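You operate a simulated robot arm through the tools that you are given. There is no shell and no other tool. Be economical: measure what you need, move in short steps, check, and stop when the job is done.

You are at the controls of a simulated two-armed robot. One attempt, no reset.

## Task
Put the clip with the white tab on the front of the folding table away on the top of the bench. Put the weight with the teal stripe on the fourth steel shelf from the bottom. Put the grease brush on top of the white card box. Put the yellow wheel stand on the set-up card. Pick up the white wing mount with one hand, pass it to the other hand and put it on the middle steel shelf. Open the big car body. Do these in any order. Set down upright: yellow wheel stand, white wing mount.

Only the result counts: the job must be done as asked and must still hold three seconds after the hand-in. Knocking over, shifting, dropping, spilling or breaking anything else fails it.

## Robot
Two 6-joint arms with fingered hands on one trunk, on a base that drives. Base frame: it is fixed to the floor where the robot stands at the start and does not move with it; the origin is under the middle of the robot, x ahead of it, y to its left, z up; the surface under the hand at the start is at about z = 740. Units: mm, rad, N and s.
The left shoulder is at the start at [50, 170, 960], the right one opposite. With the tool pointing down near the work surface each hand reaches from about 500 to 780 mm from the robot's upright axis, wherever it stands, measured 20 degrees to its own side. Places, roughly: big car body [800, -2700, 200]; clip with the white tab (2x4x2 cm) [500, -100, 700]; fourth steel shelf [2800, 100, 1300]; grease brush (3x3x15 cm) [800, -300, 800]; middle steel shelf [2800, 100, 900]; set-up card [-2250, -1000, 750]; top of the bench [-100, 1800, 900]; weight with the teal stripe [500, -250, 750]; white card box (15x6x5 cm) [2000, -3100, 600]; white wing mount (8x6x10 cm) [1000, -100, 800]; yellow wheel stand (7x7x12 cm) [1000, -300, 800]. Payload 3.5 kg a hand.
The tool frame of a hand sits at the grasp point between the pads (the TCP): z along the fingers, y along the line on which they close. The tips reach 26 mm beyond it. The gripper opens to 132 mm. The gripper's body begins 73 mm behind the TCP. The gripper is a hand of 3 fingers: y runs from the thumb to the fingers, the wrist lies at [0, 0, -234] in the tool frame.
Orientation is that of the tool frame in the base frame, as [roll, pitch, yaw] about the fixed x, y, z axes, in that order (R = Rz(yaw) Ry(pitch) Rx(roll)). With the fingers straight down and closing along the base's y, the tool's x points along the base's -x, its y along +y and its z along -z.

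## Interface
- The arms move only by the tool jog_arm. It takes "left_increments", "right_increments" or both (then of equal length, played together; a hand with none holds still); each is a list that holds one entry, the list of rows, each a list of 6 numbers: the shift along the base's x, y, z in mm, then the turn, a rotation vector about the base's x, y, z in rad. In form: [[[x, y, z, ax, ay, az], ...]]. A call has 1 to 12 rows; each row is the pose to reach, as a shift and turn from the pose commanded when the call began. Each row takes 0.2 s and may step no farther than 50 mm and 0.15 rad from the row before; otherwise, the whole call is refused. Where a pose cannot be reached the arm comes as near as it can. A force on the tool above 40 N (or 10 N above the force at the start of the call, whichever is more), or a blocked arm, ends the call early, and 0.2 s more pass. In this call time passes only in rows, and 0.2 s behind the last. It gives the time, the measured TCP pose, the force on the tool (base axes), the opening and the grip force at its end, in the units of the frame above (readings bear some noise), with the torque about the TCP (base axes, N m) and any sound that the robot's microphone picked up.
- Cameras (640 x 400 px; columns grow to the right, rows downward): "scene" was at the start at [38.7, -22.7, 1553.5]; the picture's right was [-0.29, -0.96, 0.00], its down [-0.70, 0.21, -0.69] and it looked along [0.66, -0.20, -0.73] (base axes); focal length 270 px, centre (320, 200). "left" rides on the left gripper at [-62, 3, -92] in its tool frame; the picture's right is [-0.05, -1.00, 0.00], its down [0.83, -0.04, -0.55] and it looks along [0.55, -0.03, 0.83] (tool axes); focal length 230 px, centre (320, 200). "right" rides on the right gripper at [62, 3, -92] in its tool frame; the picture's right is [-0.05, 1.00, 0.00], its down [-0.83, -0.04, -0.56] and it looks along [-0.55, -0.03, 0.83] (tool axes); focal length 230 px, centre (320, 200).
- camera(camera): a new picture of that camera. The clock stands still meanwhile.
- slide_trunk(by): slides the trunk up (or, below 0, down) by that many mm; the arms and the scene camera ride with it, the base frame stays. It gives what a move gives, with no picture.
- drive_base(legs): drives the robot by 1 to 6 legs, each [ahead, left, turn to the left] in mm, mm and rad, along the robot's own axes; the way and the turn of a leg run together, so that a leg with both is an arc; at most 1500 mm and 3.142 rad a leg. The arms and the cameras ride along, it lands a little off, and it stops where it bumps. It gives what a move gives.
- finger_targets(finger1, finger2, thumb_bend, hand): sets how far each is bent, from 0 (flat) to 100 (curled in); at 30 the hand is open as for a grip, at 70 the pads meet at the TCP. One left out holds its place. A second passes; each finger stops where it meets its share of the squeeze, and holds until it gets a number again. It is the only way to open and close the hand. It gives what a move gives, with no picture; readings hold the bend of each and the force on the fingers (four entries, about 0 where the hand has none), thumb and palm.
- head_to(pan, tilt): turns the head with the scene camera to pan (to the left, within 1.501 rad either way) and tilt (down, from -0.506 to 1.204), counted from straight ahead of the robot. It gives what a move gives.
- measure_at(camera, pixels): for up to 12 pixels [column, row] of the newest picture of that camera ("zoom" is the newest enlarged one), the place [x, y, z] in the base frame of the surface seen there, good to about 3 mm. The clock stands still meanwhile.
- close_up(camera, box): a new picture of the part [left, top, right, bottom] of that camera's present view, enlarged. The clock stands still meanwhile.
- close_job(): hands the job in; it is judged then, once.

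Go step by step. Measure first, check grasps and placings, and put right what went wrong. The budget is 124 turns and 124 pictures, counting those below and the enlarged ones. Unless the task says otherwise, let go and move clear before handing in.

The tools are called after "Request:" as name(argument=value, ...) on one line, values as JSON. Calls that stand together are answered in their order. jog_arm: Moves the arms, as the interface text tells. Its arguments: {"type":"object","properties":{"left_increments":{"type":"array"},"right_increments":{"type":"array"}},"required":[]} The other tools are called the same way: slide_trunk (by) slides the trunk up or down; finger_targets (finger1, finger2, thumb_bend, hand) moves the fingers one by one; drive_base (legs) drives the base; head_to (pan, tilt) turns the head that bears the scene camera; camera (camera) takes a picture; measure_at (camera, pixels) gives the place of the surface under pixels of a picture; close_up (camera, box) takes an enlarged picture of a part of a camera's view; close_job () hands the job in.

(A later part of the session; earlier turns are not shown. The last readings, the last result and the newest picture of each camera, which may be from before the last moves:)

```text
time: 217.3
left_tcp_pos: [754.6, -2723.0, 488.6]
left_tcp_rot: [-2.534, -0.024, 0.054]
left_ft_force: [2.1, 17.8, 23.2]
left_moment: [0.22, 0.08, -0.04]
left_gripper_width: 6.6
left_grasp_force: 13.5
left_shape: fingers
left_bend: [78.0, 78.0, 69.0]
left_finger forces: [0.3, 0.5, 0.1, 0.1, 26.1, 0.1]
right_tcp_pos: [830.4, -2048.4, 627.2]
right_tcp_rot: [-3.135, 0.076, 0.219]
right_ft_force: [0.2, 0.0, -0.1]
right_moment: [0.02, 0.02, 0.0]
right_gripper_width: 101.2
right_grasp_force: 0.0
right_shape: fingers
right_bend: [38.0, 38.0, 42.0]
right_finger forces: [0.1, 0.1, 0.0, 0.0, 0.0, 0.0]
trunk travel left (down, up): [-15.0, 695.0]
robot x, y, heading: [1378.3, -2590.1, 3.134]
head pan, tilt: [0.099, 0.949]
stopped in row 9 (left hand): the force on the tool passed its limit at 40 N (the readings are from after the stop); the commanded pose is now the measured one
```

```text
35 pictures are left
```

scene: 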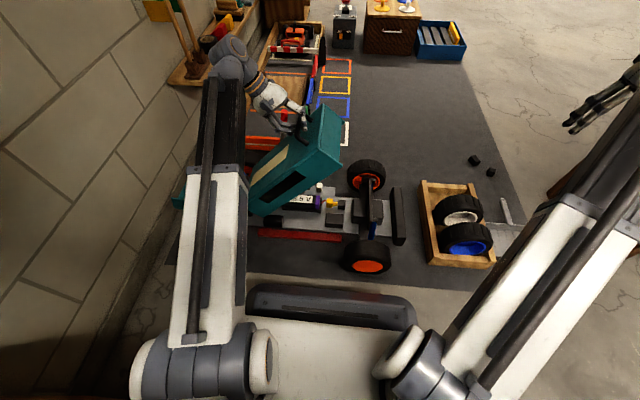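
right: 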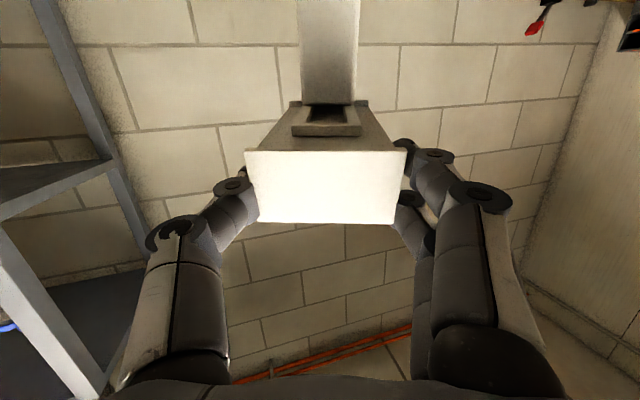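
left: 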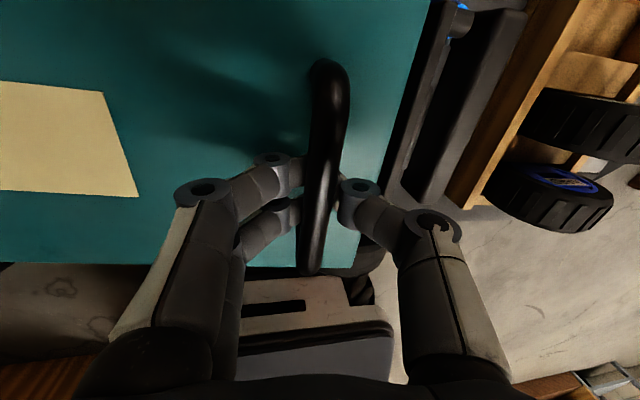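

The lid is roughly 50° open; the load on the hand is mostly radial, so my assumed hinge is a bit off. Measure the lid to get the true angle.

Request:
close_up(camera="scene", box=[230, 80, 400, 250])

Request:
measure_at(camera="scene", pixels=[[285, 185], [256, 205], [318, 165], [335, 150], [255, 185], [300, 160], [330, 120], [297, 203]])

```text
2.35 times, centred on (315, 165) of scene
```

zoom: 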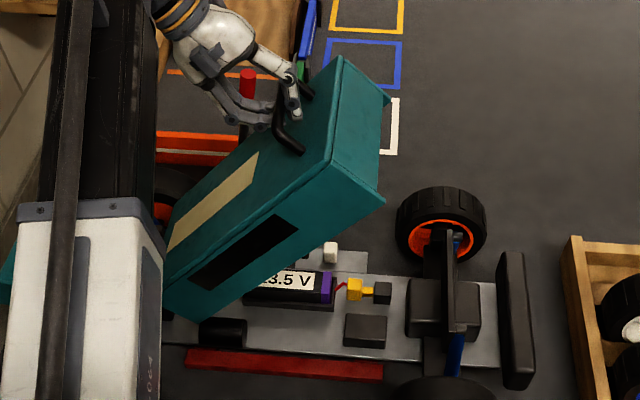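

```text
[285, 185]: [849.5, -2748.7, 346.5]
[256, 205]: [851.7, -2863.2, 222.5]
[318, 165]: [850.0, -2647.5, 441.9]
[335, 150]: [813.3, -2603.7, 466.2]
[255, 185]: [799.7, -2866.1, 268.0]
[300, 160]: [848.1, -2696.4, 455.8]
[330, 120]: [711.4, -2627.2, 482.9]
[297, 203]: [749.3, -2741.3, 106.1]
```

The lid stands at about 48°, hinge near (y -2914, z 188), R≈356. Continue along the corrected arc until the stop.

Request:
jog_arm(left_increments=[[[0, -18, 11, 0.03, 0, 0], [0, -38, 21, 0.07, 0, 0], [0, -66, 33, 0.12, 0, 0], [0, -96, 43, 0.17, 0, 0], [0, -126, 50, 0.22, 0, 0]]])

Request:
close_up(camera="scene", box=[200, 60, 400, 250])

```text
time: 218.0
left_tcp_pos: [754.0, -2771.3, 517.1]
left_tcp_rot: [-2.44, -0.026, 0.047]
left_ft_force: [1.6, 16.0, 25.5]
left_moment: [0.19, 0.03, -0.04]
left_gripper_width: 5.5
left_grasp_force: 12.6
left_shape: fingers
left_bend: [78.0, 78.0, 69.0]
left_finger forces: [0.0, 0.1, 0.0, 0.0, 25.8, 0.0]
right_tcp_pos: [830.8, -2048.4, 626.8]
right_tcp_rot: [-3.137, 0.078, 0.22]
right_ft_force: [0.3, 0.4, -0.3]
right_moment: [-0.01, -0.02, 0.02]
right_gripper_width: 101.2
right_grasp_force: 0.0
right_shape: fingers
right_bend: [38.0, 38.0, 42.0]
right_finger forces: [0.0, 0.0, 0.0, 0.0, 0.0, 0.0]
trunk travel left (down, up): [-15.0, 695.0]
robot x, y, heading: [1379.8, -2592.3, 3.134]
head pan, tilt: [0.099, 0.949]
stopped in row 3 (left hand): the force on the tool passed its limit at 41 N (the readings are from after the stop); the commanded pose is now the measured one
```

```text
2.11 times, centred on (300, 155) of scene
```

zoom: 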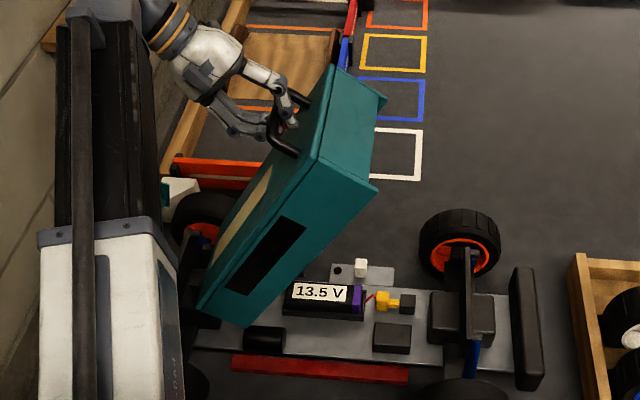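

The lid is at ≈57° and still moving. I'll ease the radial load by rising slightly and continue along the arc.

Request:
jog_arm(left_increments=[[[0, -6, 12, 0, 0, 0], [0, -25, 19, 0, 0, 0], [0, -45, 24, 0, 0, 0], [0, -76, 32, -0.03, 0, 0], [0, -100, 36, -0.06, 0, 0]]])

Request:
close_up(camera="scene", box=[200, 60, 400, 250])

```text
time: 219.2
left_tcp_pos: [741.9, -2864.0, 530.9]
left_tcp_rot: [-2.505, -0.015, 0.064]
left_ft_force: [2.0, 2.8, 2.2]
left_moment: [-0.05, 0.03, -0.01]
left_gripper_width: 0.2
left_grasp_force: 1.2
left_shape: fingers
left_bend: [78.0, 78.0, 71.0]
left_finger forces: [0.0, 0.1, 0.0, 0.0, 2.8, 0.0]
left hand out of reach, approached as far as the arm can: row 4, 5
right_tcp_pos: [830.4, -2049.7, 625.0]
right_tcp_rot: [-3.136, 0.076, 0.217]
right_ft_force: [-0.5, -0.2, 0.0]
right_moment: [0.02, 0.01, 0.0]
right_gripper_width: 101.1
right_grasp_force: 0.0
right_shape: fingers
right_bend: [38.0, 38.0, 42.0]
right_finger forces: [0.1, 0.0, 0.0, 0.0, 0.0, 0.0]
trunk travel left (down, up): [-15.0, 695.0]
robot x, y, heading: [1384.6, -2597.6, 3.132]
head pan, tilt: [0.099, 0.949]
```

```text
2.11 times, centred on (300, 155) of scene
```

zoom: 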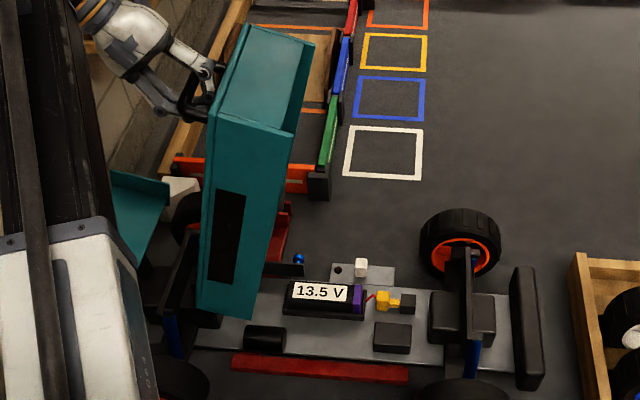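

The lid is now at roughly 75°, load only ~3 N. Nudge the base 50 mm left to carry it on towards its stop.

Request:
jog_arm(left_increments=[[[0, 0, 8, 0, 0, 0]]])

Request:
drive_base(legs=[[0, 50, 0]])

Request:
close_up(camera="scene", box=[200, 40, 400, 250])

```text
time: 219.6
left_tcp_pos: [736.8, -2859.0, 529.9]
left_tcp_rot: [-2.506, -0.023, 0.062]
left_ft_force: [0.9, -1.5, -0.2]
left_moment: [-0.03, -0.02, -0.01]
left_gripper_width: 0.0
left_grasp_force: 0.1
left_shape: fingers
left_bend: [78.0, 78.0, 71.0]
left_finger forces: [0.0, 0.0, 0.0, 0.1, 0.1, 0.1]
left hand out of reach, approached as far as the arm can: row 1
right_tcp_pos: [829.3, -2049.8, 627.1]
right_tcp_rot: [-3.134, 0.075, 0.217]
right_ft_force: [-0.4, 0.6, -0.4]
right_moment: [0.03, -0.01, 0.01]
right_gripper_width: 101.2
right_grasp_force: 0.2
right_shape: fingers
right_bend: [38.0, 38.0, 42.0]
right_finger forces: [0.0, 0.0, 0.1, 0.0, 0.1, 0.0]
trunk travel left (down, up): [-15.0, 695.0]
robot x, y, heading: [1379.6, -2596.7, 3.133]
head pan, tilt: [0.099, 0.949]
```

```text
time: 220.5
left_tcp_pos: [736.3, -2906.5, 529.7]
left_tcp_rot: [-2.505, -0.023, 0.059]
left_ft_force: [-0.2, 0.2, -0.3]
left_moment: [0.0, 0.03, -0.01]
left_gripper_width: 0.0
left_grasp_force: 0.1
left_shape: fingers
left_bend: [78.0, 78.0, 71.0]
left_finger forces: [0.0, 0.1, 0.1, 0.1, 0.2, 0.0]
right_tcp_pos: [830.1, -2099.1, 627.0]
right_tcp_rot: [-3.135, 0.075, 0.217]
right_ft_force: [-0.7, -0.3, 0.3]
right_moment: [0.02, 0.01, 0.03]
right_gripper_width: 101.1
right_grasp_force: 0.1
right_shape: fingers
right_bend: [38.0, 38.0, 42.0]
right_finger forces: [0.1, 0.1, 0.0, 0.1, 0.1, 0.0]
trunk travel left (down, up): [-15.0, 695.0]
robot x, y, heading: [1378.7, -2642.7, 3.127]
head pan, tilt: [0.099, 0.949]
```

```text
1.90 times, centred on (300, 145) of scene
```

zoom: 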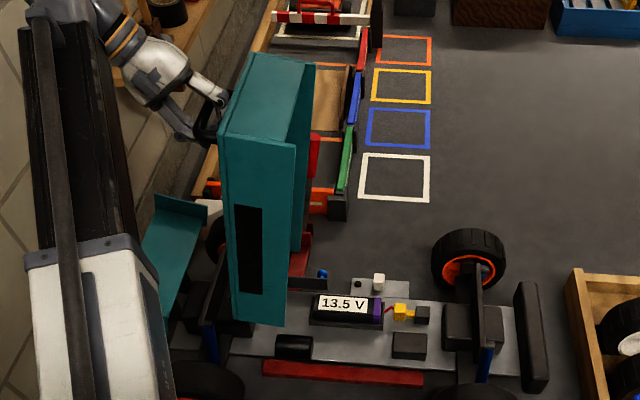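

The hand carries no load and the lid stands by itself near vertical. Open the hand and withdraw upwards with the trunk, then check that the lid stays.

Request:
finger_targets(hand="left", finger1=48, finger2=48, thumb_bend=55)

Request:
slide_trunk(by=180)

Request:
close_up(camera="scene", box=[180, 60, 420, 280])

```text
time: 221.5
left_tcp_pos: [737.2, -2907.4, 530.3]
left_tcp_rot: [-2.506, -0.022, 0.058]
left_ft_force: [1.9, -2.8, -1.7]
left_moment: [-0.46, 0.03, -0.11]
left_gripper_width: 50.3
left_grasp_force: 8.3
left_shape: fingers
left_bend: [48.0, 48.0, 60.0]
left_finger forces: [0.0, 0.1, 0.0, 0.0, 16.0, 0.0]
right_tcp_pos: [829.7, -2100.0, 626.7]
right_tcp_rot: [-3.135, 0.076, 0.218]
right_ft_force: [0.6, 0.3, -0.3]
right_moment: [0.03, -0.02, 0.02]
right_gripper_width: 101.5
right_grasp_force: 0.1
right_shape: fingers
right_bend: [38.0, 38.0, 42.0]
right_finger forces: [0.0, 0.1, 0.0, 0.0, 0.0, 0.0]
trunk travel left (down, up): [-15.0, 695.0]
robot x, y, heading: [1378.1, -2643.2, 3.135]
head pan, tilt: [0.099, 0.949]
```

```text
time: 223.5
left_tcp_pos: [735.0, -2906.6, 709.9]
left_tcp_rot: [-2.504, -0.023, 0.057]
left_ft_force: [-0.2, 0.8, -0.1]
left_moment: [0.01, 0.0, 0.02]
left_gripper_width: 62.1
left_grasp_force: 0.0
left_shape: fingers
left_bend: [48.0, 48.0, 55.0]
left_finger forces: [0.0, 0.1, 0.0, 0.0, 0.0, 0.1]
right_tcp_pos: [830.7, -2096.8, 806.8]
right_tcp_rot: [-3.135, 0.076, 0.219]
right_ft_force: [0.2, -0.1, 0.1]
right_moment: [-0.02, -0.05, -0.02]
right_gripper_width: 101.1
right_grasp_force: 0.1
right_shape: fingers
right_bend: [38.0, 38.0, 42.0]
right_finger forces: [0.1, 0.0, 0.1, 0.0, 0.0, 0.0]
trunk travel left (down, up): [-195.0, 515.0]
robot x, y, heading: [1375.3, -2641.5, 3.132]
head pan, tilt: [0.099, 0.949]
```

```text
1.82 times, centred on (300, 170) of scene
```

zoom: 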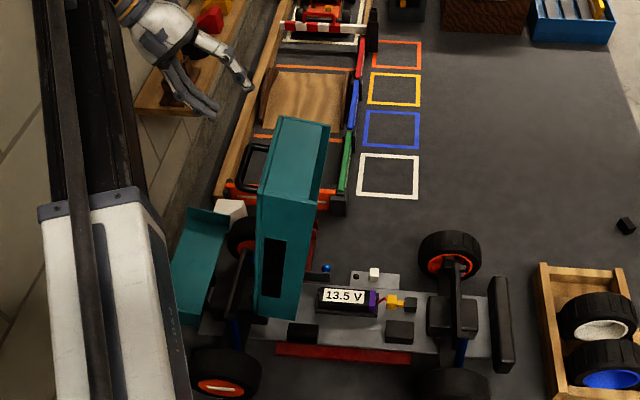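

The lid stays open by itself. Raise the trunk for travel and drive back to the front of the table by the corridor.

Request:
slide_trunk(by=380)

Request:
drive_base(legs=[[0, -700, 0], [-475, 0, 0], [0, 0, -1.571], [1450, 0, 0], [1100, 0, 0]])

Request:
drive_base(legs=[[0, 1480, 0], [0, 720, 0], [0, 0, -1.571], [0, -880, 0]])

Request:
head_to(pan=0.0, tilt=0.65)

```text
time: 227.2
left_tcp_pos: [736.6, -2906.0, 1089.8]
left_tcp_rot: [-2.506, -0.022, 0.059]
left_ft_force: [0.0, -0.4, 0.3]
left_moment: [-0.02, -0.02, 0.02]
left_gripper_width: 61.8
left_grasp_force: 0.1
left_shape: fingers
left_bend: [48.0, 48.0, 55.0]
left_finger forces: [0.1, 0.1, 0.1, 0.1, 0.1, 0.0]
right_tcp_pos: [829.7, -2098.7, 1186.1]
right_tcp_rot: [-3.134, 0.076, 0.218]
right_ft_force: [0.2, -1.0, 0.2]
right_moment: [0.03, -0.02, -0.02]
right_gripper_width: 100.8
right_grasp_force: 0.1
right_shape: fingers
right_bend: [38.0, 38.0, 42.0]
right_finger forces: [0.1, 0.0, 0.0, 0.0, 0.0, 0.0]
trunk travel left (down, up): [-575.0, 135.0]
robot x, y, heading: [1378.5, -2645.6, 3.132]
head pan, tilt: [0.099, 0.949]
```

```text
time: 249.4
left_tcp_pos: [1632.0, 1238.4, 1090.2]
left_tcp_rot: [-2.504, -0.022, -1.51]
left_ft_force: [-0.2, 0.0, -0.2]
left_moment: [-0.02, 0.01, -0.01]
left_gripper_width: 62.3
left_grasp_force: 0.1
left_shape: fingers
left_bend: [48.0, 48.0, 55.0]
left_finger forces: [0.1, 0.0, 0.1, 0.0, 0.0, 0.1]
right_tcp_pos: [2440.2, 1148.1, 1187.1]
right_tcp_rot: [-3.136, 0.076, -1.352]
right_ft_force: [1.0, 0.2, -0.2]
right_moment: [0.0, -0.02, 0.02]
right_gripper_width: 100.8
right_grasp_force: 0.0
right_shape: fingers
right_bend: [38.0, 38.0, 42.0]
right_finger forces: [0.0, 0.0, 0.0, 0.1, 0.0, 0.0]
trunk travel left (down, up): [-575.0, 135.0]
robot x, y, heading: [1896.6, 598.1, 1.562]
head pan, tilt: [0.099, 0.949]
```

```text
time: 268.3
left_tcp_pos: [335.6, 22.3, 1090.3]
left_tcp_rot: [-2.505, -0.024, -3.056]
left_ft_force: [-0.3, 0.2, 0.5]
left_moment: [0.01, -0.01, 0.0]
left_gripper_width: 61.9
left_grasp_force: 0.0
left_shape: fingers
left_bend: [48.0, 48.0, 55.0]
left_finger forces: [0.1, 0.0, 0.0, 0.0, 0.0, 0.0]
right_tcp_pos: [263.1, -789.1, 1185.1]
right_tcp_rot: [-3.133, 0.075, -2.896]
right_ft_force: [-0.7, -0.5, -0.6]
right_moment: [0.0, -0.02, -0.02]
right_gripper_width: 100.8
right_grasp_force: 0.0
right_shape: fingers
right_bend: [38.0, 38.0, 42.0]
right_finger forces: [0.1, 0.0, 0.0, 0.0, 0.0, 0.0]
trunk travel left (down, up): [-575.0, 135.0]
robot x, y, heading: [-301.8, -255.3, 0.013]
head pan, tilt: [0.099, 0.949]
```

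```text
time: 269.1
left_tcp_pos: [335.0, 22.1, 1089.7]
left_tcp_rot: [-2.504, -0.024, -3.057]
left_ft_force: [0.6, 0.2, 0.1]
left_moment: [0.02, 0.01, -0.03]
left_gripper_width: 62.1
left_grasp_force: 0.0
left_shape: fingers
left_bend: [48.0, 48.0, 55.0]
left_finger forces: [0.1, 0.0, 0.0, 0.0, 0.0, 0.0]
right_tcp_pos: [263.2, -788.0, 1187.4]
right_tcp_rot: [-3.135, 0.074, -2.898]
right_ft_force: [0.7, 0.5, 0.2]
right_moment: [-0.03, -0.02, -0.01]
right_gripper_width: 101.5
right_grasp_force: 0.1
right_shape: fingers
right_bend: [38.0, 38.0, 42.0]
right_finger forces: [0.0, 0.1, 0.1, 0.0, 0.0, 0.1]
trunk travel left (down, up): [-575.0, 135.0]
robot x, y, heading: [-302.5, -258.6, 0.014]
head pan, tilt: [0.0, 0.649]
```

Back at the table front. Bring the right hand inwards and down for the clip, and drive so it's above it.

Request:
jog_arm(right_increments=[[[3, 38, -28, 0, 0, -0.023], [7, 76, -56, 0, 0, -0.046], [10, 114, -84, 0, 0, -0.069], [14, 152, -112, 0, 0, -0.092], [17, 190, -140, 0, 0, -0.115], [21, 228, -168, 0, 0, -0.138], [24, 266, -196, 0, 0, -0.161], [28, 304, -224, 0, 0, -0.185], [31, 342, -252, 0, 0, -0.208], [35, 380, -280, 0, 0, -0.231]]])

Request:
finger_targets(hand="right", finger1=52, finger2=52, thumb_bend=52)

Request:
drive_base(legs=[[242, 286, -0.014]])

Request:
camera(camera="right")

Request:
camera(camera="scene")

```text
time: 271.3
left_tcp_pos: [335.4, 22.8, 1090.7]
left_tcp_rot: [-2.505, -0.023, -3.058]
left_ft_force: [0.7, 0.1, 0.7]
left_moment: [0.01, 0.01, 0.01]
left_gripper_width: 62.2
left_grasp_force: 0.0
left_shape: fingers
left_bend: [48.0, 48.0, 55.0]
left_finger forces: [0.0, 0.0, 0.0, 0.0, 0.1, 0.0]
right_tcp_pos: [301.4, -409.5, 907.0]
right_tcp_rot: [-3.135, 0.076, -3.13]
right_ft_force: [0.0, 0.1, 0.2]
right_moment: [0.0, 0.01, 0.0]
right_gripper_width: 101.0
right_grasp_force: 0.1
right_shape: fingers
right_bend: [38.0, 38.0, 42.0]
right_finger forces: [0.0, 0.0, 0.1, 0.0, 0.0, 0.0]
trunk travel left (down, up): [-575.0, 135.0]
robot x, y, heading: [-303.2, -260.6, 0.015]
head pan, tilt: [0.0, 0.649]
```

```text
time: 272.3
left_tcp_pos: [336.6, 23.1, 1090.3]
left_tcp_rot: [-2.504, -0.023, -3.055]
left_ft_force: [-0.6, 0.1, 0.0]
left_moment: [0.0, -0.01, -0.03]
left_gripper_width: 62.0
left_grasp_force: 0.0
left_shape: fingers
left_bend: [48.0, 48.0, 55.0]
left_finger forces: [0.0, 0.0, 0.1, 0.0, 0.1, 0.0]
right_tcp_pos: [299.5, -409.5, 907.8]
right_tcp_rot: [-3.134, 0.076, -3.13]
right_ft_force: [0.9, 0.0, -0.7]
right_moment: [0.02, 0.03, 0.01]
right_gripper_width: 61.9
right_grasp_force: 0.1
right_shape: fingers
right_bend: [52.0, 52.0, 52.0]
right_finger forces: [0.0, 0.0, 0.1, 0.1, 0.1, 0.1]
trunk travel left (down, up): [-575.0, 135.0]
robot x, y, heading: [-300.1, -258.4, 0.014]
head pan, tilt: [0.0, 0.649]
```

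```text
time: 274.7
left_tcp_pos: [586.6, 308.1, 1089.7]
left_tcp_rot: [-2.504, -0.023, -3.064]
left_ft_force: [0.7, -0.1, -0.6]
left_moment: [0.0, 0.0, -0.02]
left_gripper_width: 62.0
left_grasp_force: 0.0
left_shape: fingers
left_bend: [48.0, 48.0, 55.0]
left_finger forces: [0.0, 0.0, 0.1, 0.0, 0.0, 0.0]
right_tcp_pos: [548.1, -125.6, 905.6]
right_tcp_rot: [-3.134, 0.077, -3.137]
right_ft_force: [0.4, 0.0, -0.2]
right_moment: [0.03, 0.0, 0.0]
right_gripper_width: 61.5
right_grasp_force: 0.0
right_shape: fingers
right_bend: [52.0, 52.0, 52.0]
right_finger forces: [0.0, 0.0, 0.0, 0.0, 0.0, 0.0]
trunk travel left (down, up): [-575.0, 135.0]
robot x, y, heading: [-54.0, 31.5, 0.003]
head pan, tilt: [0.0, 0.649]
```

```text
29 pictures are left
```

right: 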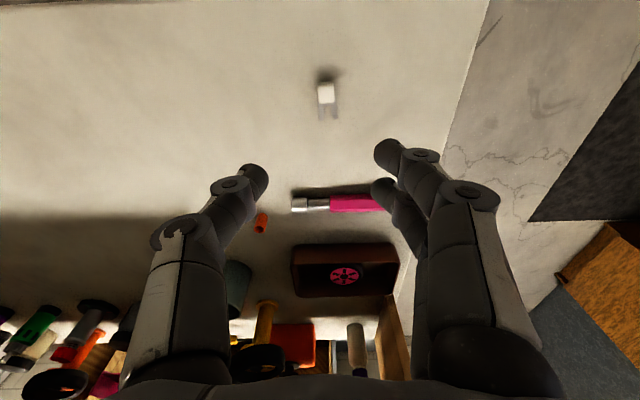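

```text
28 pictures are left
```

scene: 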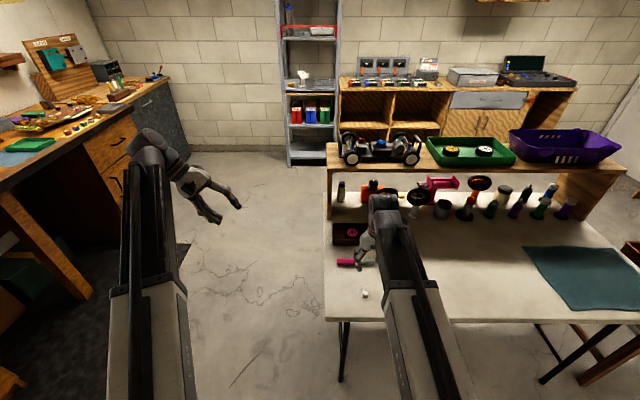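

Measure the clip (326,92) with its prongs (326,115).

Request:
measure_at(camera="right", pixels=[[326, 88], [326, 98], [319, 92], [334, 92], [320, 113], [337, 113], [326, 83]])

```text
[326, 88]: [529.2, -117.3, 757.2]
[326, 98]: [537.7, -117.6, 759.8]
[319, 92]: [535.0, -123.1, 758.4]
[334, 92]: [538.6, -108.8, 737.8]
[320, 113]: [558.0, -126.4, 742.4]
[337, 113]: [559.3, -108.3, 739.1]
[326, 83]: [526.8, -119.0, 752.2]
```

Clip: tab centre (535,-117), prongs to x≈562. Descend over its middle and close.

Request:
jog_arm(right_increments=[[[-3, 5, -45, 0, 0, 0], [-7, 8, -90, 0, 0, 0], [-7, 8, -118, 0, 0, 0], [-7, 8, -132, 0, 0, 0]]])

Request:
finger_targets(hand="right", finger1=74, finger2=74, thumb_bend=74)

Request:
jog_arm(right_increments=[[[0, 0, 20, 0, 0, 0], [0, 0, 60, 0, 0, 0], [0, 0, 105, 0, 0, 0]]])

Request:
camera(camera="right")

```text
time: 275.7
left_tcp_pos: [584.9, 307.2, 1090.2]
left_tcp_rot: [-2.504, -0.023, -3.066]
left_ft_force: [-0.3, 0.1, -0.3]
left_moment: [0.01, 0.01, -0.02]
left_gripper_width: 62.1
left_grasp_force: 0.0
left_shape: fingers
left_bend: [48.0, 48.0, 55.0]
left_finger forces: [0.0, 0.0, 0.0, 0.0, 0.1, 0.0]
right_tcp_pos: [541.2, -116.9, 773.6]
right_tcp_rot: [-3.134, 0.077, -3.138]
right_ft_force: [-0.4, -0.3, 0.8]
right_moment: [-0.01, 0.01, 0.01]
right_gripper_width: 61.4
right_grasp_force: 0.1
right_shape: fingers
right_bend: [52.0, 52.0, 52.0]
right_finger forces: [0.5, 0.1, 0.0, 0.0, 0.1, 0.0]
trunk travel left (down, up): [-575.0, 135.0]
robot x, y, heading: [-54.1, 32.8, 0.005]
head pan, tilt: [0.0, 0.649]
```

```text
time: 276.7
left_tcp_pos: [587.0, 308.8, 1089.9]
left_tcp_rot: [-2.504, -0.024, -3.064]
left_ft_force: [-0.8, 0.8, -0.1]
left_moment: [0.0, -0.02, 0.0]
left_gripper_width: 62.2
left_grasp_force: 0.0
left_shape: fingers
left_bend: [48.0, 48.0, 55.0]
left_finger forces: [0.0, 0.0, 0.0, 0.1, 0.0, 0.0]
right_tcp_pos: [540.3, -116.9, 774.0]
right_tcp_rot: [-3.135, 0.075, -3.139]
right_ft_force: [0.2, 0.9, -0.5]
right_moment: [-0.01, 0.01, -0.01]
right_gripper_width: 13.2
right_grasp_force: 9.1
right_shape: fingers
right_bend: [71.0, 74.0, 69.0]
right_finger forces: [8.5, 0.5, 0.1, 0.0, 8.8, 0.0]
trunk travel left (down, up): [-575.0, 135.0]
robot x, y, heading: [-52.1, 29.3, 0.009]
head pan, tilt: [0.0, 0.649]
```

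```text
time: 277.5
left_tcp_pos: [587.1, 308.4, 1089.5]
left_tcp_rot: [-2.505, -0.022, -3.065]
left_ft_force: [0.2, 0.8, -0.5]
left_moment: [0.02, 0.0, 0.04]
left_gripper_width: 62.0
left_grasp_force: 0.0
left_shape: fingers
left_bend: [48.0, 48.0, 55.0]
left_finger forces: [0.0, 0.0, 0.0, 0.0, 0.0, 0.1]
right_tcp_pos: [538.4, -116.8, 879.6]
right_tcp_rot: [-3.136, 0.076, -3.136]
right_ft_force: [0.1, -0.4, 0.2]
right_moment: [0.02, -0.05, 0.03]
right_gripper_width: 13.1
right_grasp_force: 8.8
right_shape: fingers
right_bend: [71.0, 74.0, 69.0]
right_finger forces: [8.6, 0.5, 0.0, 0.1, 8.7, 0.0]
trunk travel left (down, up): [-575.0, 135.0]
robot x, y, heading: [-53.8, 30.4, 0.006]
head pan, tilt: [0.0, 0.649]
```

```text
27 pictures are left
```

right: 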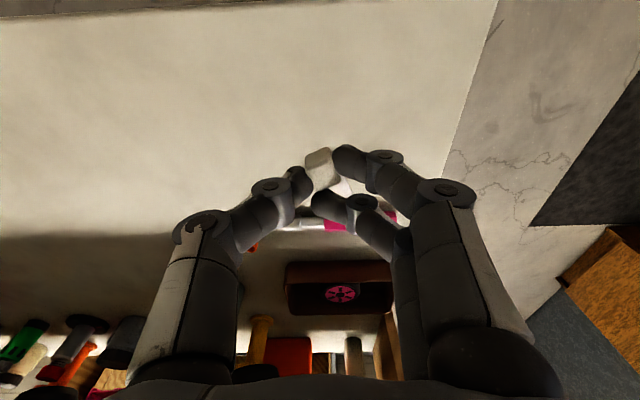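

The clip is held by the thumb and one finger and lifted. Now ready the left hand (level out, pitch 1.0 forward) to grip the yellow stand by its 70 mm wheel, raising the right hand too.

Request:
jog_arm(left_increments=[[[6, -15, -10, -0.127, 0, 0], [13, -30, -21, -0.255, 0, 0], [20, -45, -32, -0.382, 0, 0], [26, -60, -43, -0.51, 0, 0], [33, -75, -54, -0.637, 0, 0], [40, -90, -65, -0.636, -0.138, -0.046], [46, -105, -76, -0.6325, -0.276, -0.091], [53, -120, -87, -0.627, -0.414, -0.137], [60, -135, -98, -0.619, -0.552, -0.182], [66, -150, -109, -0.609, -0.69, -0.228], [73, -164, -120, -0.597, -0.828, -0.273], [79, -178, -130, -0.582, -0.965, -0.318]]], right_increments=[[[0, 0, 9, 0, 0, 0], [0, 0, 18, 0, 0, 0], [0, 0, 27, 0, 0, 0], [0, 0, 36, 0, 0, 0], [0, 0, 45, 0, 0, 0], [0, 0, 54, 0, 0, 0], [0, 0, 63, 0, 0, 0], [0, 0, 72, 0, 0, 0], [0, 0, 81, 0, 0, 0], [0, 0, 90, 0, 0, 0], [0, 0, 99, 0, 0, 0], [0, -20, 108, 0, 0, 0]]])

Request:
finger_targets(hand="left", finger1=40, finger2=40, thumb_bend=40)

Request:
drive_base(legs=[[160, -384, 0]])

Request:
camera(camera="left")

```text
time: 280.1
left_tcp_pos: [667.3, 130.5, 958.9]
left_tcp_rot: [-1.8, 0.936, -3.061]
left_ft_force: [-0.1, 0.0, 0.3]
left_moment: [-0.01, 0.0, -0.05]
left_gripper_width: 62.0
left_grasp_force: 0.0
left_shape: fingers
left_bend: [48.0, 48.0, 55.0]
left_finger forces: [0.1, 0.0, 0.1, 0.0, 0.0, 0.0]
right_tcp_pos: [540.5, -136.7, 987.2]
right_tcp_rot: [-3.134, 0.074, -3.138]
right_ft_force: [0.1, -0.7, -0.5]
right_moment: [0.01, -0.01, 0.04]
right_gripper_width: 13.2
right_grasp_force: 8.7
right_shape: fingers
right_bend: [71.0, 74.0, 69.0]
right_finger forces: [8.5, 0.5, 0.0, 0.0, 8.7, 0.1]
trunk travel left (down, up): [-575.0, 135.0]
robot x, y, heading: [-54.8, 29.7, 0.009]
head pan, tilt: [0.0, 0.649]
```

```text
time: 281.1
left_tcp_pos: [666.1, 129.7, 959.5]
left_tcp_rot: [-1.8, 0.934, -3.06]
left_ft_force: [-0.5, 0.0, -0.1]
left_moment: [0.01, 0.0, -0.03]
left_gripper_width: 100.9
left_grasp_force: 0.0
left_shape: fingers
left_bend: [40.0, 40.0, 40.0]
left_finger forces: [0.0, 0.1, 0.0, 0.0, 0.0, 0.1]
right_tcp_pos: [543.0, -137.6, 987.3]
right_tcp_rot: [-3.135, 0.074, -3.139]
right_ft_force: [-0.2, 0.2, 0.2]
right_moment: [-0.05, 0.02, 0.04]
right_gripper_width: 13.4
right_grasp_force: 8.5
right_shape: fingers
right_bend: [71.0, 74.0, 69.0]
right_finger forces: [8.5, 0.6, 0.0, 0.0, 8.7, 0.0]
trunk travel left (down, up): [-575.0, 135.0]
robot x, y, heading: [-49.3, 31.8, 0.005]
head pan, tilt: [0.0, 0.649]
```

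```text
time: 283.6
left_tcp_pos: [825.1, -261.7, 958.5]
left_tcp_rot: [-1.8, 0.935, -3.07]
left_ft_force: [0.1, 0.3, -0.2]
left_moment: [-0.04, -0.05, -0.01]
left_gripper_width: 100.9
left_grasp_force: 0.1
left_shape: fingers
left_bend: [40.0, 40.0, 40.0]
left_finger forces: [0.0, 0.1, 0.1, 0.0, 0.0, 0.0]
right_tcp_pos: [698.7, -528.4, 987.2]
right_tcp_rot: [-3.134, 0.072, 3.138]
right_ft_force: [-0.2, -0.4, -0.9]
right_moment: [0.01, -0.05, -0.02]
right_gripper_width: 13.2
right_grasp_force: 8.9
right_shape: fingers
right_bend: [71.0, 74.0, 69.0]
right_finger forces: [8.5, 0.5, 0.1, 0.1, 8.7, 0.0]
trunk travel left (down, up): [-575.0, 135.0]
robot x, y, heading: [103.7, -350.9, -0.005]
head pan, tilt: [0.0, 0.649]
```

```text
26 pictures are left
```

left: 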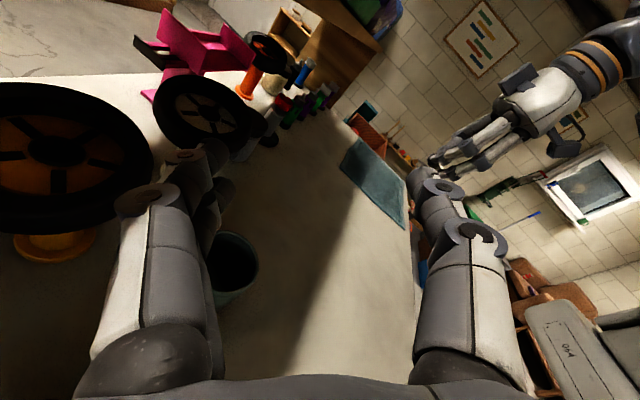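

I turned the roll the wrong way. Correct it by swinging 1.27 rad about the tilted axis, with a little extra height for safety.

Request:
jog_arm(left_increments=[[[-8, 0, 5, 0.076, 0, 0.119], [-16, 0, 10, 0.153, 0, 0.238], [-24, 0, 15, 0.229, 0, 0.357], [-32, 0, 15, 0.306, 0, 0.476], [-35, 0, 15, 0.382, 0, 0.595], [-35, 0, 15, 0.459, 0, 0.714], [-35, 0, 10, 0.535, 0, 0.833], [-35, 0, 5, 0.611, 0, 0.953], [-35, 0, 0, 0.688, 0, 1.072]]])

Request:
camera(camera="left")

```text
time: 285.6
left_tcp_pos: [790.6, -263.7, 959.5]
left_tcp_rot: [-3.015, 1.019, -3.002]
left_ft_force: [-0.3, -0.2, 0.1]
left_moment: [-0.03, 0.01, -0.02]
left_gripper_width: 101.3
left_grasp_force: 0.2
left_shape: fingers
left_bend: [40.0, 40.0, 40.0]
left_finger forces: [0.0, 0.1, 0.0, 0.0, 0.0, 0.0]
right_tcp_pos: [698.9, -528.4, 987.7]
right_tcp_rot: [-3.134, 0.076, 3.135]
right_ft_force: [-0.2, 0.9, 0.4]
right_moment: [0.01, 0.0, 0.02]
right_gripper_width: 13.0
right_grasp_force: 9.1
right_shape: fingers
right_bend: [71.0, 74.0, 69.0]
right_finger forces: [8.5, 0.5, 0.0, 0.0, 8.6, 0.0]
trunk travel left (down, up): [-575.0, 135.0]
robot x, y, heading: [106.5, -351.9, -0.005]
head pan, tilt: [0.0, 0.649]
```

```text
25 pictures are left
```

left: 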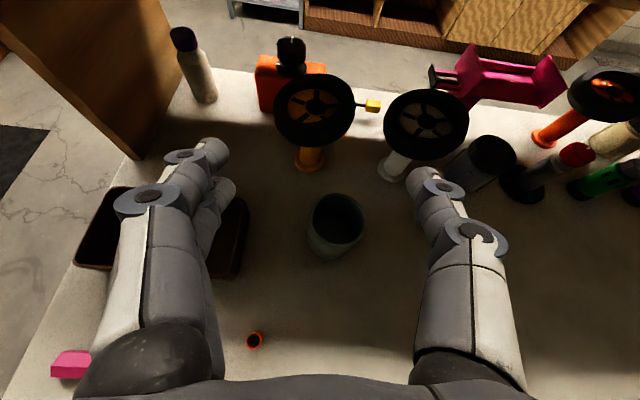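

The yellow stand's wheel (315,110) is ahead, with a rod and yellow tag (372,106) on its right side. Measure them.

Request:
measure_at(camera="left", pixels=[[315, 108], [278, 108], [351, 108], [315, 78], [315, 138], [312, 160], [372, 106], [358, 104], [305, 168], [328, 150], [300, 155]])

Request:
close_up(camera="left", box=[260, 60, 400, 190])

```text
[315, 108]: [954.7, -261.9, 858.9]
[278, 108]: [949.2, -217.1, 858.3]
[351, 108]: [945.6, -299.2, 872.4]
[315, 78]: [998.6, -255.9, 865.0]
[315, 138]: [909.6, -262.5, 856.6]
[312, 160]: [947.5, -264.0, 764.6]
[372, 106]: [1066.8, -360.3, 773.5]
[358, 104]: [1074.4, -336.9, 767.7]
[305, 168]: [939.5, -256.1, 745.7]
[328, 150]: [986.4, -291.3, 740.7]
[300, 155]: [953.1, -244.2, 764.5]
```

```text
3.08 times, centred on (330, 125) of left
```

zoom: 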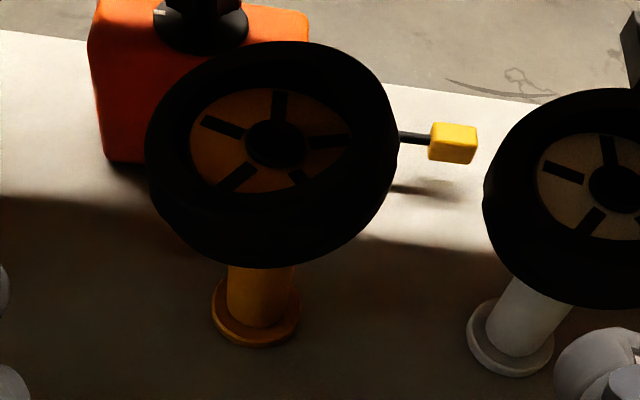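

The wheel is a nearly horizontal disc about 82 mm wide centred at (954,-258,~853), clear of the tag (which is far behind). I'll slide the left fingers around it horizontally at z≈851 and close.

Request:
jog_arm(left_increments=[[[10, 2, -40, 0, -0.06, 0], [20, 4, -80, 0, -0.12, 0], [40, 6, -108, 0, -0.18, 0], [85, 6, -108, 0, -0.18, 0], [130, 6, -108, 0, -0.18, 0], [163, 6, -108, 0, -0.18, 0]]])

Request:
camera(camera="left")

```text
time: 287.1
left_tcp_pos: [954.5, -254.4, 848.8]
left_tcp_rot: [-2.946, 1.193, -2.94]
left_ft_force: [0.7, 0.1, 0.2]
left_moment: [0.02, 0.03, -0.01]
left_gripper_width: 101.8
left_grasp_force: 0.2
left_shape: fingers
left_bend: [40.0, 40.0, 40.0]
left_finger forces: [0.1, 0.0, 0.0, 0.0, 0.1, 0.0]
right_tcp_pos: [698.9, -528.0, 987.2]
right_tcp_rot: [-3.135, 0.075, 3.136]
right_ft_force: [0.1, 0.5, -0.3]
right_moment: [0.01, 0.02, -0.02]
right_gripper_width: 12.6
right_grasp_force: 8.5
right_shape: fingers
right_bend: [71.0, 74.0, 69.0]
right_finger forces: [8.5, 0.4, 0.0, 0.1, 8.7, 0.1]
trunk travel left (down, up): [-575.0, 135.0]
robot x, y, heading: [106.1, -355.4, -0.007]
head pan, tilt: [0.0, 0.649]
```

```text
23 pictures are left
```

left: 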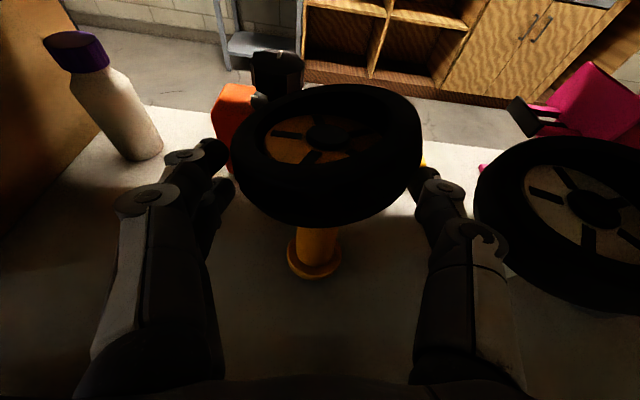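

The wheel lies between the fingers, slightly nearer the thumb. Shift 4 mm right and close.

Request:
jog_arm(left_increments=[[[2, -4, 0, 0, 0, 0]]])

Request:
finger_targets(hand="left", finger1=62, finger2=62, thumb_bend=62)

Request:
jog_arm(left_increments=[[[0, 0, 12, 0, 0, 0], [0, 0, 30, 0, 0, 0], [-20, 0, 45, 0, 0, 0]]])

Request:
camera(camera="left")

```text
time: 287.4
left_tcp_pos: [956.3, -258.6, 849.7]
left_tcp_rot: [-2.948, 1.195, -2.94]
left_ft_force: [-0.5, -0.8, -0.5]
left_moment: [0.07, -0.02, -0.02]
left_gripper_width: 101.9
left_grasp_force: 0.6
left_shape: fingers
left_bend: [40.0, 40.0, 40.0]
left_finger forces: [0.2, 0.1, 0.0, 0.1, 0.5, 0.0]
right_tcp_pos: [698.2, -528.1, 987.7]
right_tcp_rot: [-3.134, 0.075, 3.137]
right_ft_force: [1.4, -0.2, 0.6]
right_moment: [0.02, 0.01, 0.03]
right_gripper_width: 13.3
right_grasp_force: 9.0
right_shape: fingers
right_bend: [71.0, 74.0, 69.0]
right_finger forces: [8.5, 0.5, 0.0, 0.1, 8.7, 0.0]
trunk travel left (down, up): [-575.0, 135.0]
robot x, y, heading: [106.1, -354.9, -0.004]
head pan, tilt: [0.0, 0.649]
```

```text
time: 288.4
left_tcp_pos: [956.6, -259.1, 851.1]
left_tcp_rot: [-2.946, 1.197, -2.941]
left_ft_force: [-0.3, -0.3, -0.5]
left_moment: [0.02, 0.02, 0.0]
left_gripper_width: 80.8
left_grasp_force: 17.3
left_shape: fingers
left_bend: [46.0, 50.0, 52.0]
left_finger forces: [9.6, 8.1, 0.1, 0.1, 17.6, 0.1]
right_tcp_pos: [698.7, -529.6, 987.0]
right_tcp_rot: [-3.134, 0.074, 3.138]
right_ft_force: [-0.2, 0.8, 0.8]
right_moment: [0.02, -0.02, -0.01]
right_gripper_width: 12.9
right_grasp_force: 9.3
right_shape: fingers
right_bend: [71.0, 74.0, 69.0]
right_finger forces: [8.5, 0.5, 0.0, 0.0, 8.7, 0.0]
trunk travel left (down, up): [-575.0, 135.0]
robot x, y, heading: [104.2, -356.7, 0.0]
head pan, tilt: [0.0, 0.649]
```

```text
time: 289.2
left_tcp_pos: [935.7, -260.6, 897.2]
left_tcp_rot: [-2.948, 1.196, -2.941]
left_ft_force: [1.2, 0.7, -1.9]
left_moment: [0.01, 0.04, -0.04]
left_gripper_width: 80.3
left_grasp_force: 17.4
left_shape: fingers
left_bend: [46.0, 51.0, 52.0]
left_finger forces: [9.5, 8.0, 0.1, 0.0, 17.5, 0.1]
right_tcp_pos: [699.7, -527.7, 985.9]
right_tcp_rot: [-3.134, 0.076, 3.138]
right_ft_force: [0.4, 0.8, 0.4]
right_moment: [0.02, 0.01, 0.01]
right_gripper_width: 13.1
right_grasp_force: 8.9
right_shape: fingers
right_bend: [71.0, 74.0, 69.0]
right_finger forces: [8.4, 0.5, 0.0, 0.0, 8.7, 0.0]
trunk travel left (down, up): [-575.0, 135.0]
robot x, y, heading: [104.6, -351.6, 0.001]
head pan, tilt: [0.0, 0.649]
```

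```text
22 pictures are left
```

left: 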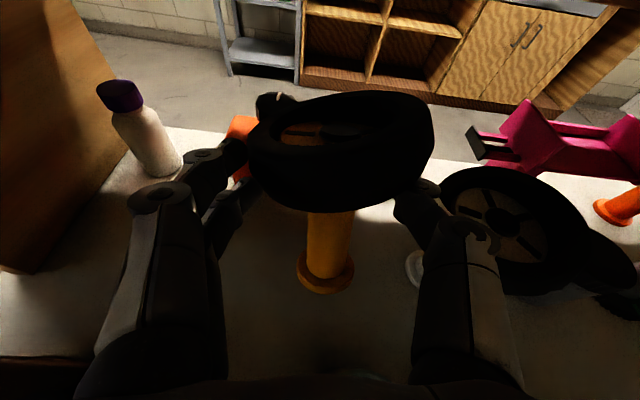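

The stand hangs from the hand. Raise another 38 mm so its foot clears the pot rim (811), then back out.

Request:
jog_arm(left_increments=[[[-8, 0, 20, 0, 0, 0], [-16, 0, 38, 0, 0, 0]]])

Request:
drive_base(legs=[[-480, 0, 0]])

Request:
head_to(pan=0.0, tilt=0.65)

Request:
camera(camera="scene")

```text
time: 289.9
left_tcp_pos: [918.6, -259.6, 934.4]
left_tcp_rot: [-2.947, 1.196, -2.94]
left_ft_force: [0.4, -0.3, -1.5]
left_moment: [0.0, 0.06, 0.0]
left_gripper_width: 80.4
left_grasp_force: 17.3
left_shape: fingers
left_bend: [46.0, 51.0, 52.0]
left_finger forces: [9.5, 7.8, 0.0, 0.0, 17.5, 0.0]
right_tcp_pos: [699.2, -528.5, 988.1]
right_tcp_rot: [-3.135, 0.075, 3.135]
right_ft_force: [-0.3, -0.1, 0.4]
right_moment: [-0.01, 0.01, 0.0]
right_gripper_width: 13.2
right_grasp_force: 8.9
right_shape: fingers
right_bend: [71.0, 74.0, 69.0]
right_finger forces: [8.5, 0.4, 0.0, 0.1, 8.7, 0.0]
trunk travel left (down, up): [-575.0, 135.0]
robot x, y, heading: [109.5, -350.7, 0.003]
head pan, tilt: [0.0, 0.649]
```

```text
time: 292.7
left_tcp_pos: [447.0, -261.1, 933.2]
left_tcp_rot: [-2.947, 1.194, -2.946]
left_ft_force: [-0.3, 0.2, -1.5]
left_moment: [0.03, 0.05, -0.01]
left_gripper_width: 80.5
left_grasp_force: 17.3
left_shape: fingers
left_bend: [46.0, 51.0, 52.0]
left_finger forces: [9.4, 7.9, 0.1, 0.1, 17.5, 0.0]
right_tcp_pos: [225.1, -529.5, 988.0]
right_tcp_rot: [-3.134, 0.075, 3.13]
right_ft_force: [0.0, 0.2, 0.3]
right_moment: [-0.04, 0.02, -0.04]
right_gripper_width: 13.1
right_grasp_force: 9.0
right_shape: fingers
right_bend: [71.0, 74.0, 69.0]
right_finger forces: [8.5, 0.5, 0.0, 0.1, 8.6, 0.0]
trunk travel left (down, up): [-575.0, 135.0]
robot x, y, heading: [-366.7, -350.4, -0.01]
head pan, tilt: [0.0, 0.649]
```

```text
time: 293.3
left_tcp_pos: [448.4, -262.3, 934.1]
left_tcp_rot: [-2.948, 1.196, -2.946]
left_ft_force: [-0.2, 0.2, -0.9]
left_moment: [-0.01, 0.01, 0.01]
left_gripper_width: 80.4
left_grasp_force: 17.5
left_shape: fingers
left_bend: [46.0, 51.0, 52.0]
left_finger forces: [9.4, 7.8, 0.1, 0.0, 17.4, 0.0]
right_tcp_pos: [224.5, -528.6, 987.7]
right_tcp_rot: [-3.134, 0.076, 3.129]
right_ft_force: [0.5, -0.3, 0.5]
right_moment: [0.03, 0.02, -0.03]
right_gripper_width: 13.2
right_grasp_force: 8.8
right_shape: fingers
right_bend: [71.0, 74.0, 69.0]
right_finger forces: [8.4, 0.5, 0.0, 0.1, 8.7, 0.0]
trunk travel left (down, up): [-575.0, 135.0]
robot x, y, heading: [-367.2, -347.3, -0.01]
head pan, tilt: [0.0, 0.649]
```

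```text
21 pictures are left
```

scene: 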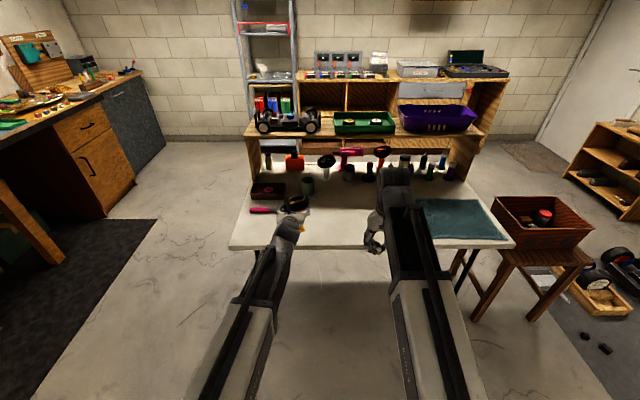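

Both objects are held. Raise the trunk, drive to the bench side and turn so the right hand faces the bench with the stand kept clear of it, then look for bare bench top.

Request:
slide_trunk(by=135)

Request:
drive_base(legs=[[0, 1050, 0], [1100, 0, 0], [0, 0, 2.32]])

Request:
head_to(pan=-0.75, tilt=0.6)

Request:
camera(camera="scene")

```text
time: 294.9
left_tcp_pos: [446.8, -262.3, 1067.9]
left_tcp_rot: [-2.947, 1.197, -2.948]
left_ft_force: [-0.2, -0.2, -1.7]
left_moment: [0.02, 0.02, -0.02]
left_gripper_width: 80.2
left_grasp_force: 17.8
left_shape: fingers
left_bend: [46.0, 51.0, 52.0]
left_finger forces: [9.5, 7.9, 0.1, 0.1, 17.3, 0.0]
right_tcp_pos: [225.0, -528.9, 1122.3]
right_tcp_rot: [-3.133, 0.075, 3.13]
right_ft_force: [0.9, 0.9, 0.0]
right_moment: [0.02, 0.01, -0.01]
right_gripper_width: 12.9
right_grasp_force: 9.2
right_shape: fingers
right_bend: [71.0, 74.0, 69.0]
right_finger forces: [8.5, 0.5, 0.0, 0.1, 8.8, 0.0]
trunk travel left (down, up): [-710.0, 0.0]
robot x, y, heading: [-367.2, -350.5, -0.006]
head pan, tilt: [0.0, 0.649]
```

```text
time: 311.2
left_tcp_pos: [102.6, 1239.8, 1068.1]
left_tcp_rot: [-2.946, 1.196, -0.59]
left_ft_force: [0.0, 0.7, -0.4]
left_moment: [-0.05, -0.03, 0.01]
left_gripper_width: 78.9
left_grasp_force: 15.9
left_shape: fingers
left_bend: [47.0, 51.0, 53.0]
left_finger forces: [8.9, 7.0, 0.0, 0.0, 16.0, 0.0]
right_tcp_pos: [449.7, 1272.4, 1122.1]
right_tcp_rot: [-3.135, 0.074, -0.796]
right_ft_force: [0.0, 0.8, -1.0]
right_moment: [0.02, 0.01, -0.05]
right_gripper_width: 12.7
right_grasp_force: 8.2
right_shape: fingers
right_bend: [71.0, 74.0, 69.0]
right_finger forces: [7.9, 0.5, 0.0, 0.0, 8.3, 0.0]
trunk travel left (down, up): [-710.0, 0.0]
robot x, y, heading: [739.7, 722.3, 2.348]
head pan, tilt: [0.0, 0.649]
```

```text
time: 312.3
left_tcp_pos: [103.7, 1241.0, 1069.0]
left_tcp_rot: [-2.946, 1.195, -0.589]
left_ft_force: [-0.3, -0.2, -0.5]
left_moment: [-0.03, 0.0, 0.0]
left_gripper_width: 79.1
left_grasp_force: 16.0
left_shape: fingers
left_bend: [47.0, 51.0, 53.0]
left_finger forces: [8.9, 7.0, 0.0, 0.0, 16.0, 0.0]
right_tcp_pos: [449.0, 1272.3, 1122.6]
right_tcp_rot: [-3.134, 0.076, -0.798]
right_ft_force: [1.0, 0.6, 0.8]
right_moment: [-0.02, -0.01, -0.01]
right_gripper_width: 12.5
right_grasp_force: 8.5
right_shape: fingers
right_bend: [71.0, 74.0, 69.0]
right_finger forces: [8.0, 0.5, 0.0, 0.0, 8.3, 0.1]
trunk travel left (down, up): [-710.0, 0.0]
robot x, y, heading: [738.5, 728.1, 2.344]
head pan, tilt: [-0.75, 0.6]
```

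```text
20 pictures are left
```

scene: 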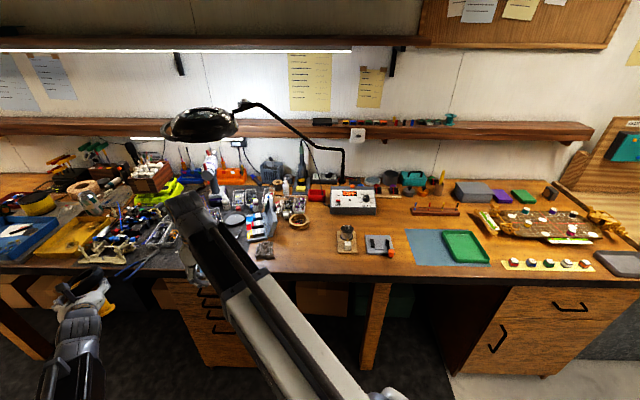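

There's bare bench wood around (318,250) and (400,262). Measure these.

Request:
measure_at(camera="scene", pixels=[[318, 250], [305, 262], [318, 270], [295, 245], [340, 250], [345, 228], [315, 235], [270, 252]])

```text
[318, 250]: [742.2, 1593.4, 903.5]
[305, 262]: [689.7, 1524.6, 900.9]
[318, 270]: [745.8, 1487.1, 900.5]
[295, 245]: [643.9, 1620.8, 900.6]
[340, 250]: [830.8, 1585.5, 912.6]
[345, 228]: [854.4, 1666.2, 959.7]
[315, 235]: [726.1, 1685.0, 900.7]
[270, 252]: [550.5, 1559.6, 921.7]
```

Target bare spot (705,1560). Reach the right hand out to its side, drive the rest, and lower the clip.

Request:
jog_arm(right_increments=[[[34, 28, 0, 0, 0, 0], [68, 56, 0, 0, 0, 0], [101, 84, 0, 0, 0, 0], [135, 112, 0, 0, 0, 0], [169, 141, 0, 0, 0, 0], [203, 169, 0, 0, 0, 0], [236, 197, 0, 0, 0, 0], [270, 225, 0, 0, 0, 0]]])

Request:
drive_base(legs=[[55, -34, 0]])

Request:
jog_arm(right_increments=[[[0, 0, -45, 0, 0, 0], [0, 0, -90, 0, 0, 0], [0, 0, -130, 0, 0, 0]]])

Request:
camera(camera="right")

```text
time: 314.1
left_tcp_pos: [103.4, 1240.6, 1069.1]
left_tcp_rot: [-2.948, 1.195, -0.592]
left_ft_force: [0.0, -1.2, -1.4]
left_moment: [-0.03, -0.05, 0.0]
left_gripper_width: 78.9
left_grasp_force: 15.8
left_shape: fingers
left_bend: [47.0, 51.0, 53.0]
left_finger forces: [8.9, 6.8, 0.0, 0.1, 16.0, 0.1]
right_tcp_pos: [718.0, 1496.5, 1124.0]
right_tcp_rot: [-3.134, 0.079, -0.796]
right_ft_force: [-0.2, 0.2, -0.3]
right_moment: [0.01, 0.01, 0.01]
right_gripper_width: 12.6
right_grasp_force: 7.8
right_shape: fingers
right_bend: [71.0, 74.0, 69.0]
right_finger forces: [7.9, 0.5, 0.0, 0.0, 8.3, 0.0]
trunk travel left (down, up): [-710.0, 0.0]
robot x, y, heading: [741.1, 728.0, 2.351]
head pan, tilt: [-0.75, 0.6]
```

```text
time: 315.1
left_tcp_pos: [89.4, 1306.3, 1068.4]
left_tcp_rot: [-2.948, 1.194, -0.595]
left_ft_force: [0.0, 0.8, -2.0]
left_moment: [-0.02, 0.0, 0.06]
left_gripper_width: 78.8
left_grasp_force: 15.4
left_shape: fingers
left_bend: [47.0, 51.0, 53.0]
left_finger forces: [8.9, 7.0, 0.1, 0.0, 16.0, 0.1]
right_tcp_pos: [706.4, 1559.8, 1122.3]
right_tcp_rot: [-3.135, 0.075, -0.8]
right_ft_force: [-0.3, 0.7, 0.0]
right_moment: [-0.05, 0.01, -0.02]
right_gripper_width: 12.4
right_grasp_force: 8.2
right_shape: fingers
right_bend: [71.0, 74.0, 69.0]
right_finger forces: [8.0, 0.5, 0.0, 0.0, 8.3, 0.0]
trunk travel left (down, up): [-710.0, 0.0]
robot x, y, heading: [729.7, 789.9, 2.346]
head pan, tilt: [-0.75, 0.6]
```

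```text
time: 315.9
left_tcp_pos: [90.8, 1305.7, 1068.3]
left_tcp_rot: [-2.945, 1.198, -0.593]
left_ft_force: [0.3, -0.6, -1.6]
left_moment: [-0.03, -0.05, 0.02]
left_gripper_width: 79.1
left_grasp_force: 15.4
left_shape: fingers
left_bend: [47.0, 51.0, 53.0]
left_finger forces: [8.9, 6.9, 0.1, 0.1, 16.0, 0.1]
right_tcp_pos: [706.7, 1560.2, 994.9]
right_tcp_rot: [-3.134, 0.075, -0.8]
right_ft_force: [0.8, -0.2, -0.1]
right_moment: [0.01, 0.01, -0.02]
right_gripper_width: 12.4
right_grasp_force: 8.8
right_shape: fingers
right_bend: [71.0, 74.0, 69.0]
right_finger forces: [8.0, 0.5, 0.0, 0.0, 8.1, 0.0]
trunk travel left (down, up): [-710.0, 0.0]
robot x, y, heading: [727.5, 788.2, 2.342]
head pan, tilt: [-0.75, 0.6]
```

```text
19 pictures are left
```

right: 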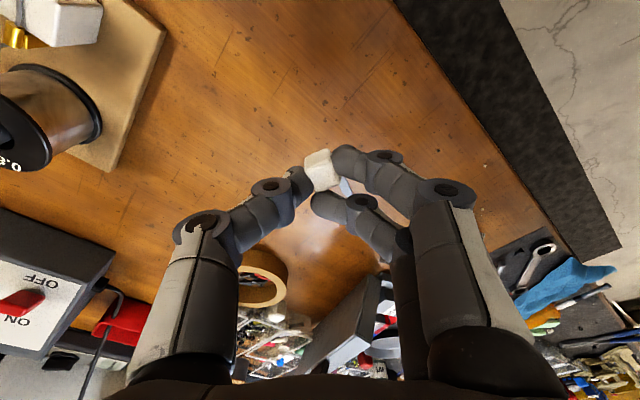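

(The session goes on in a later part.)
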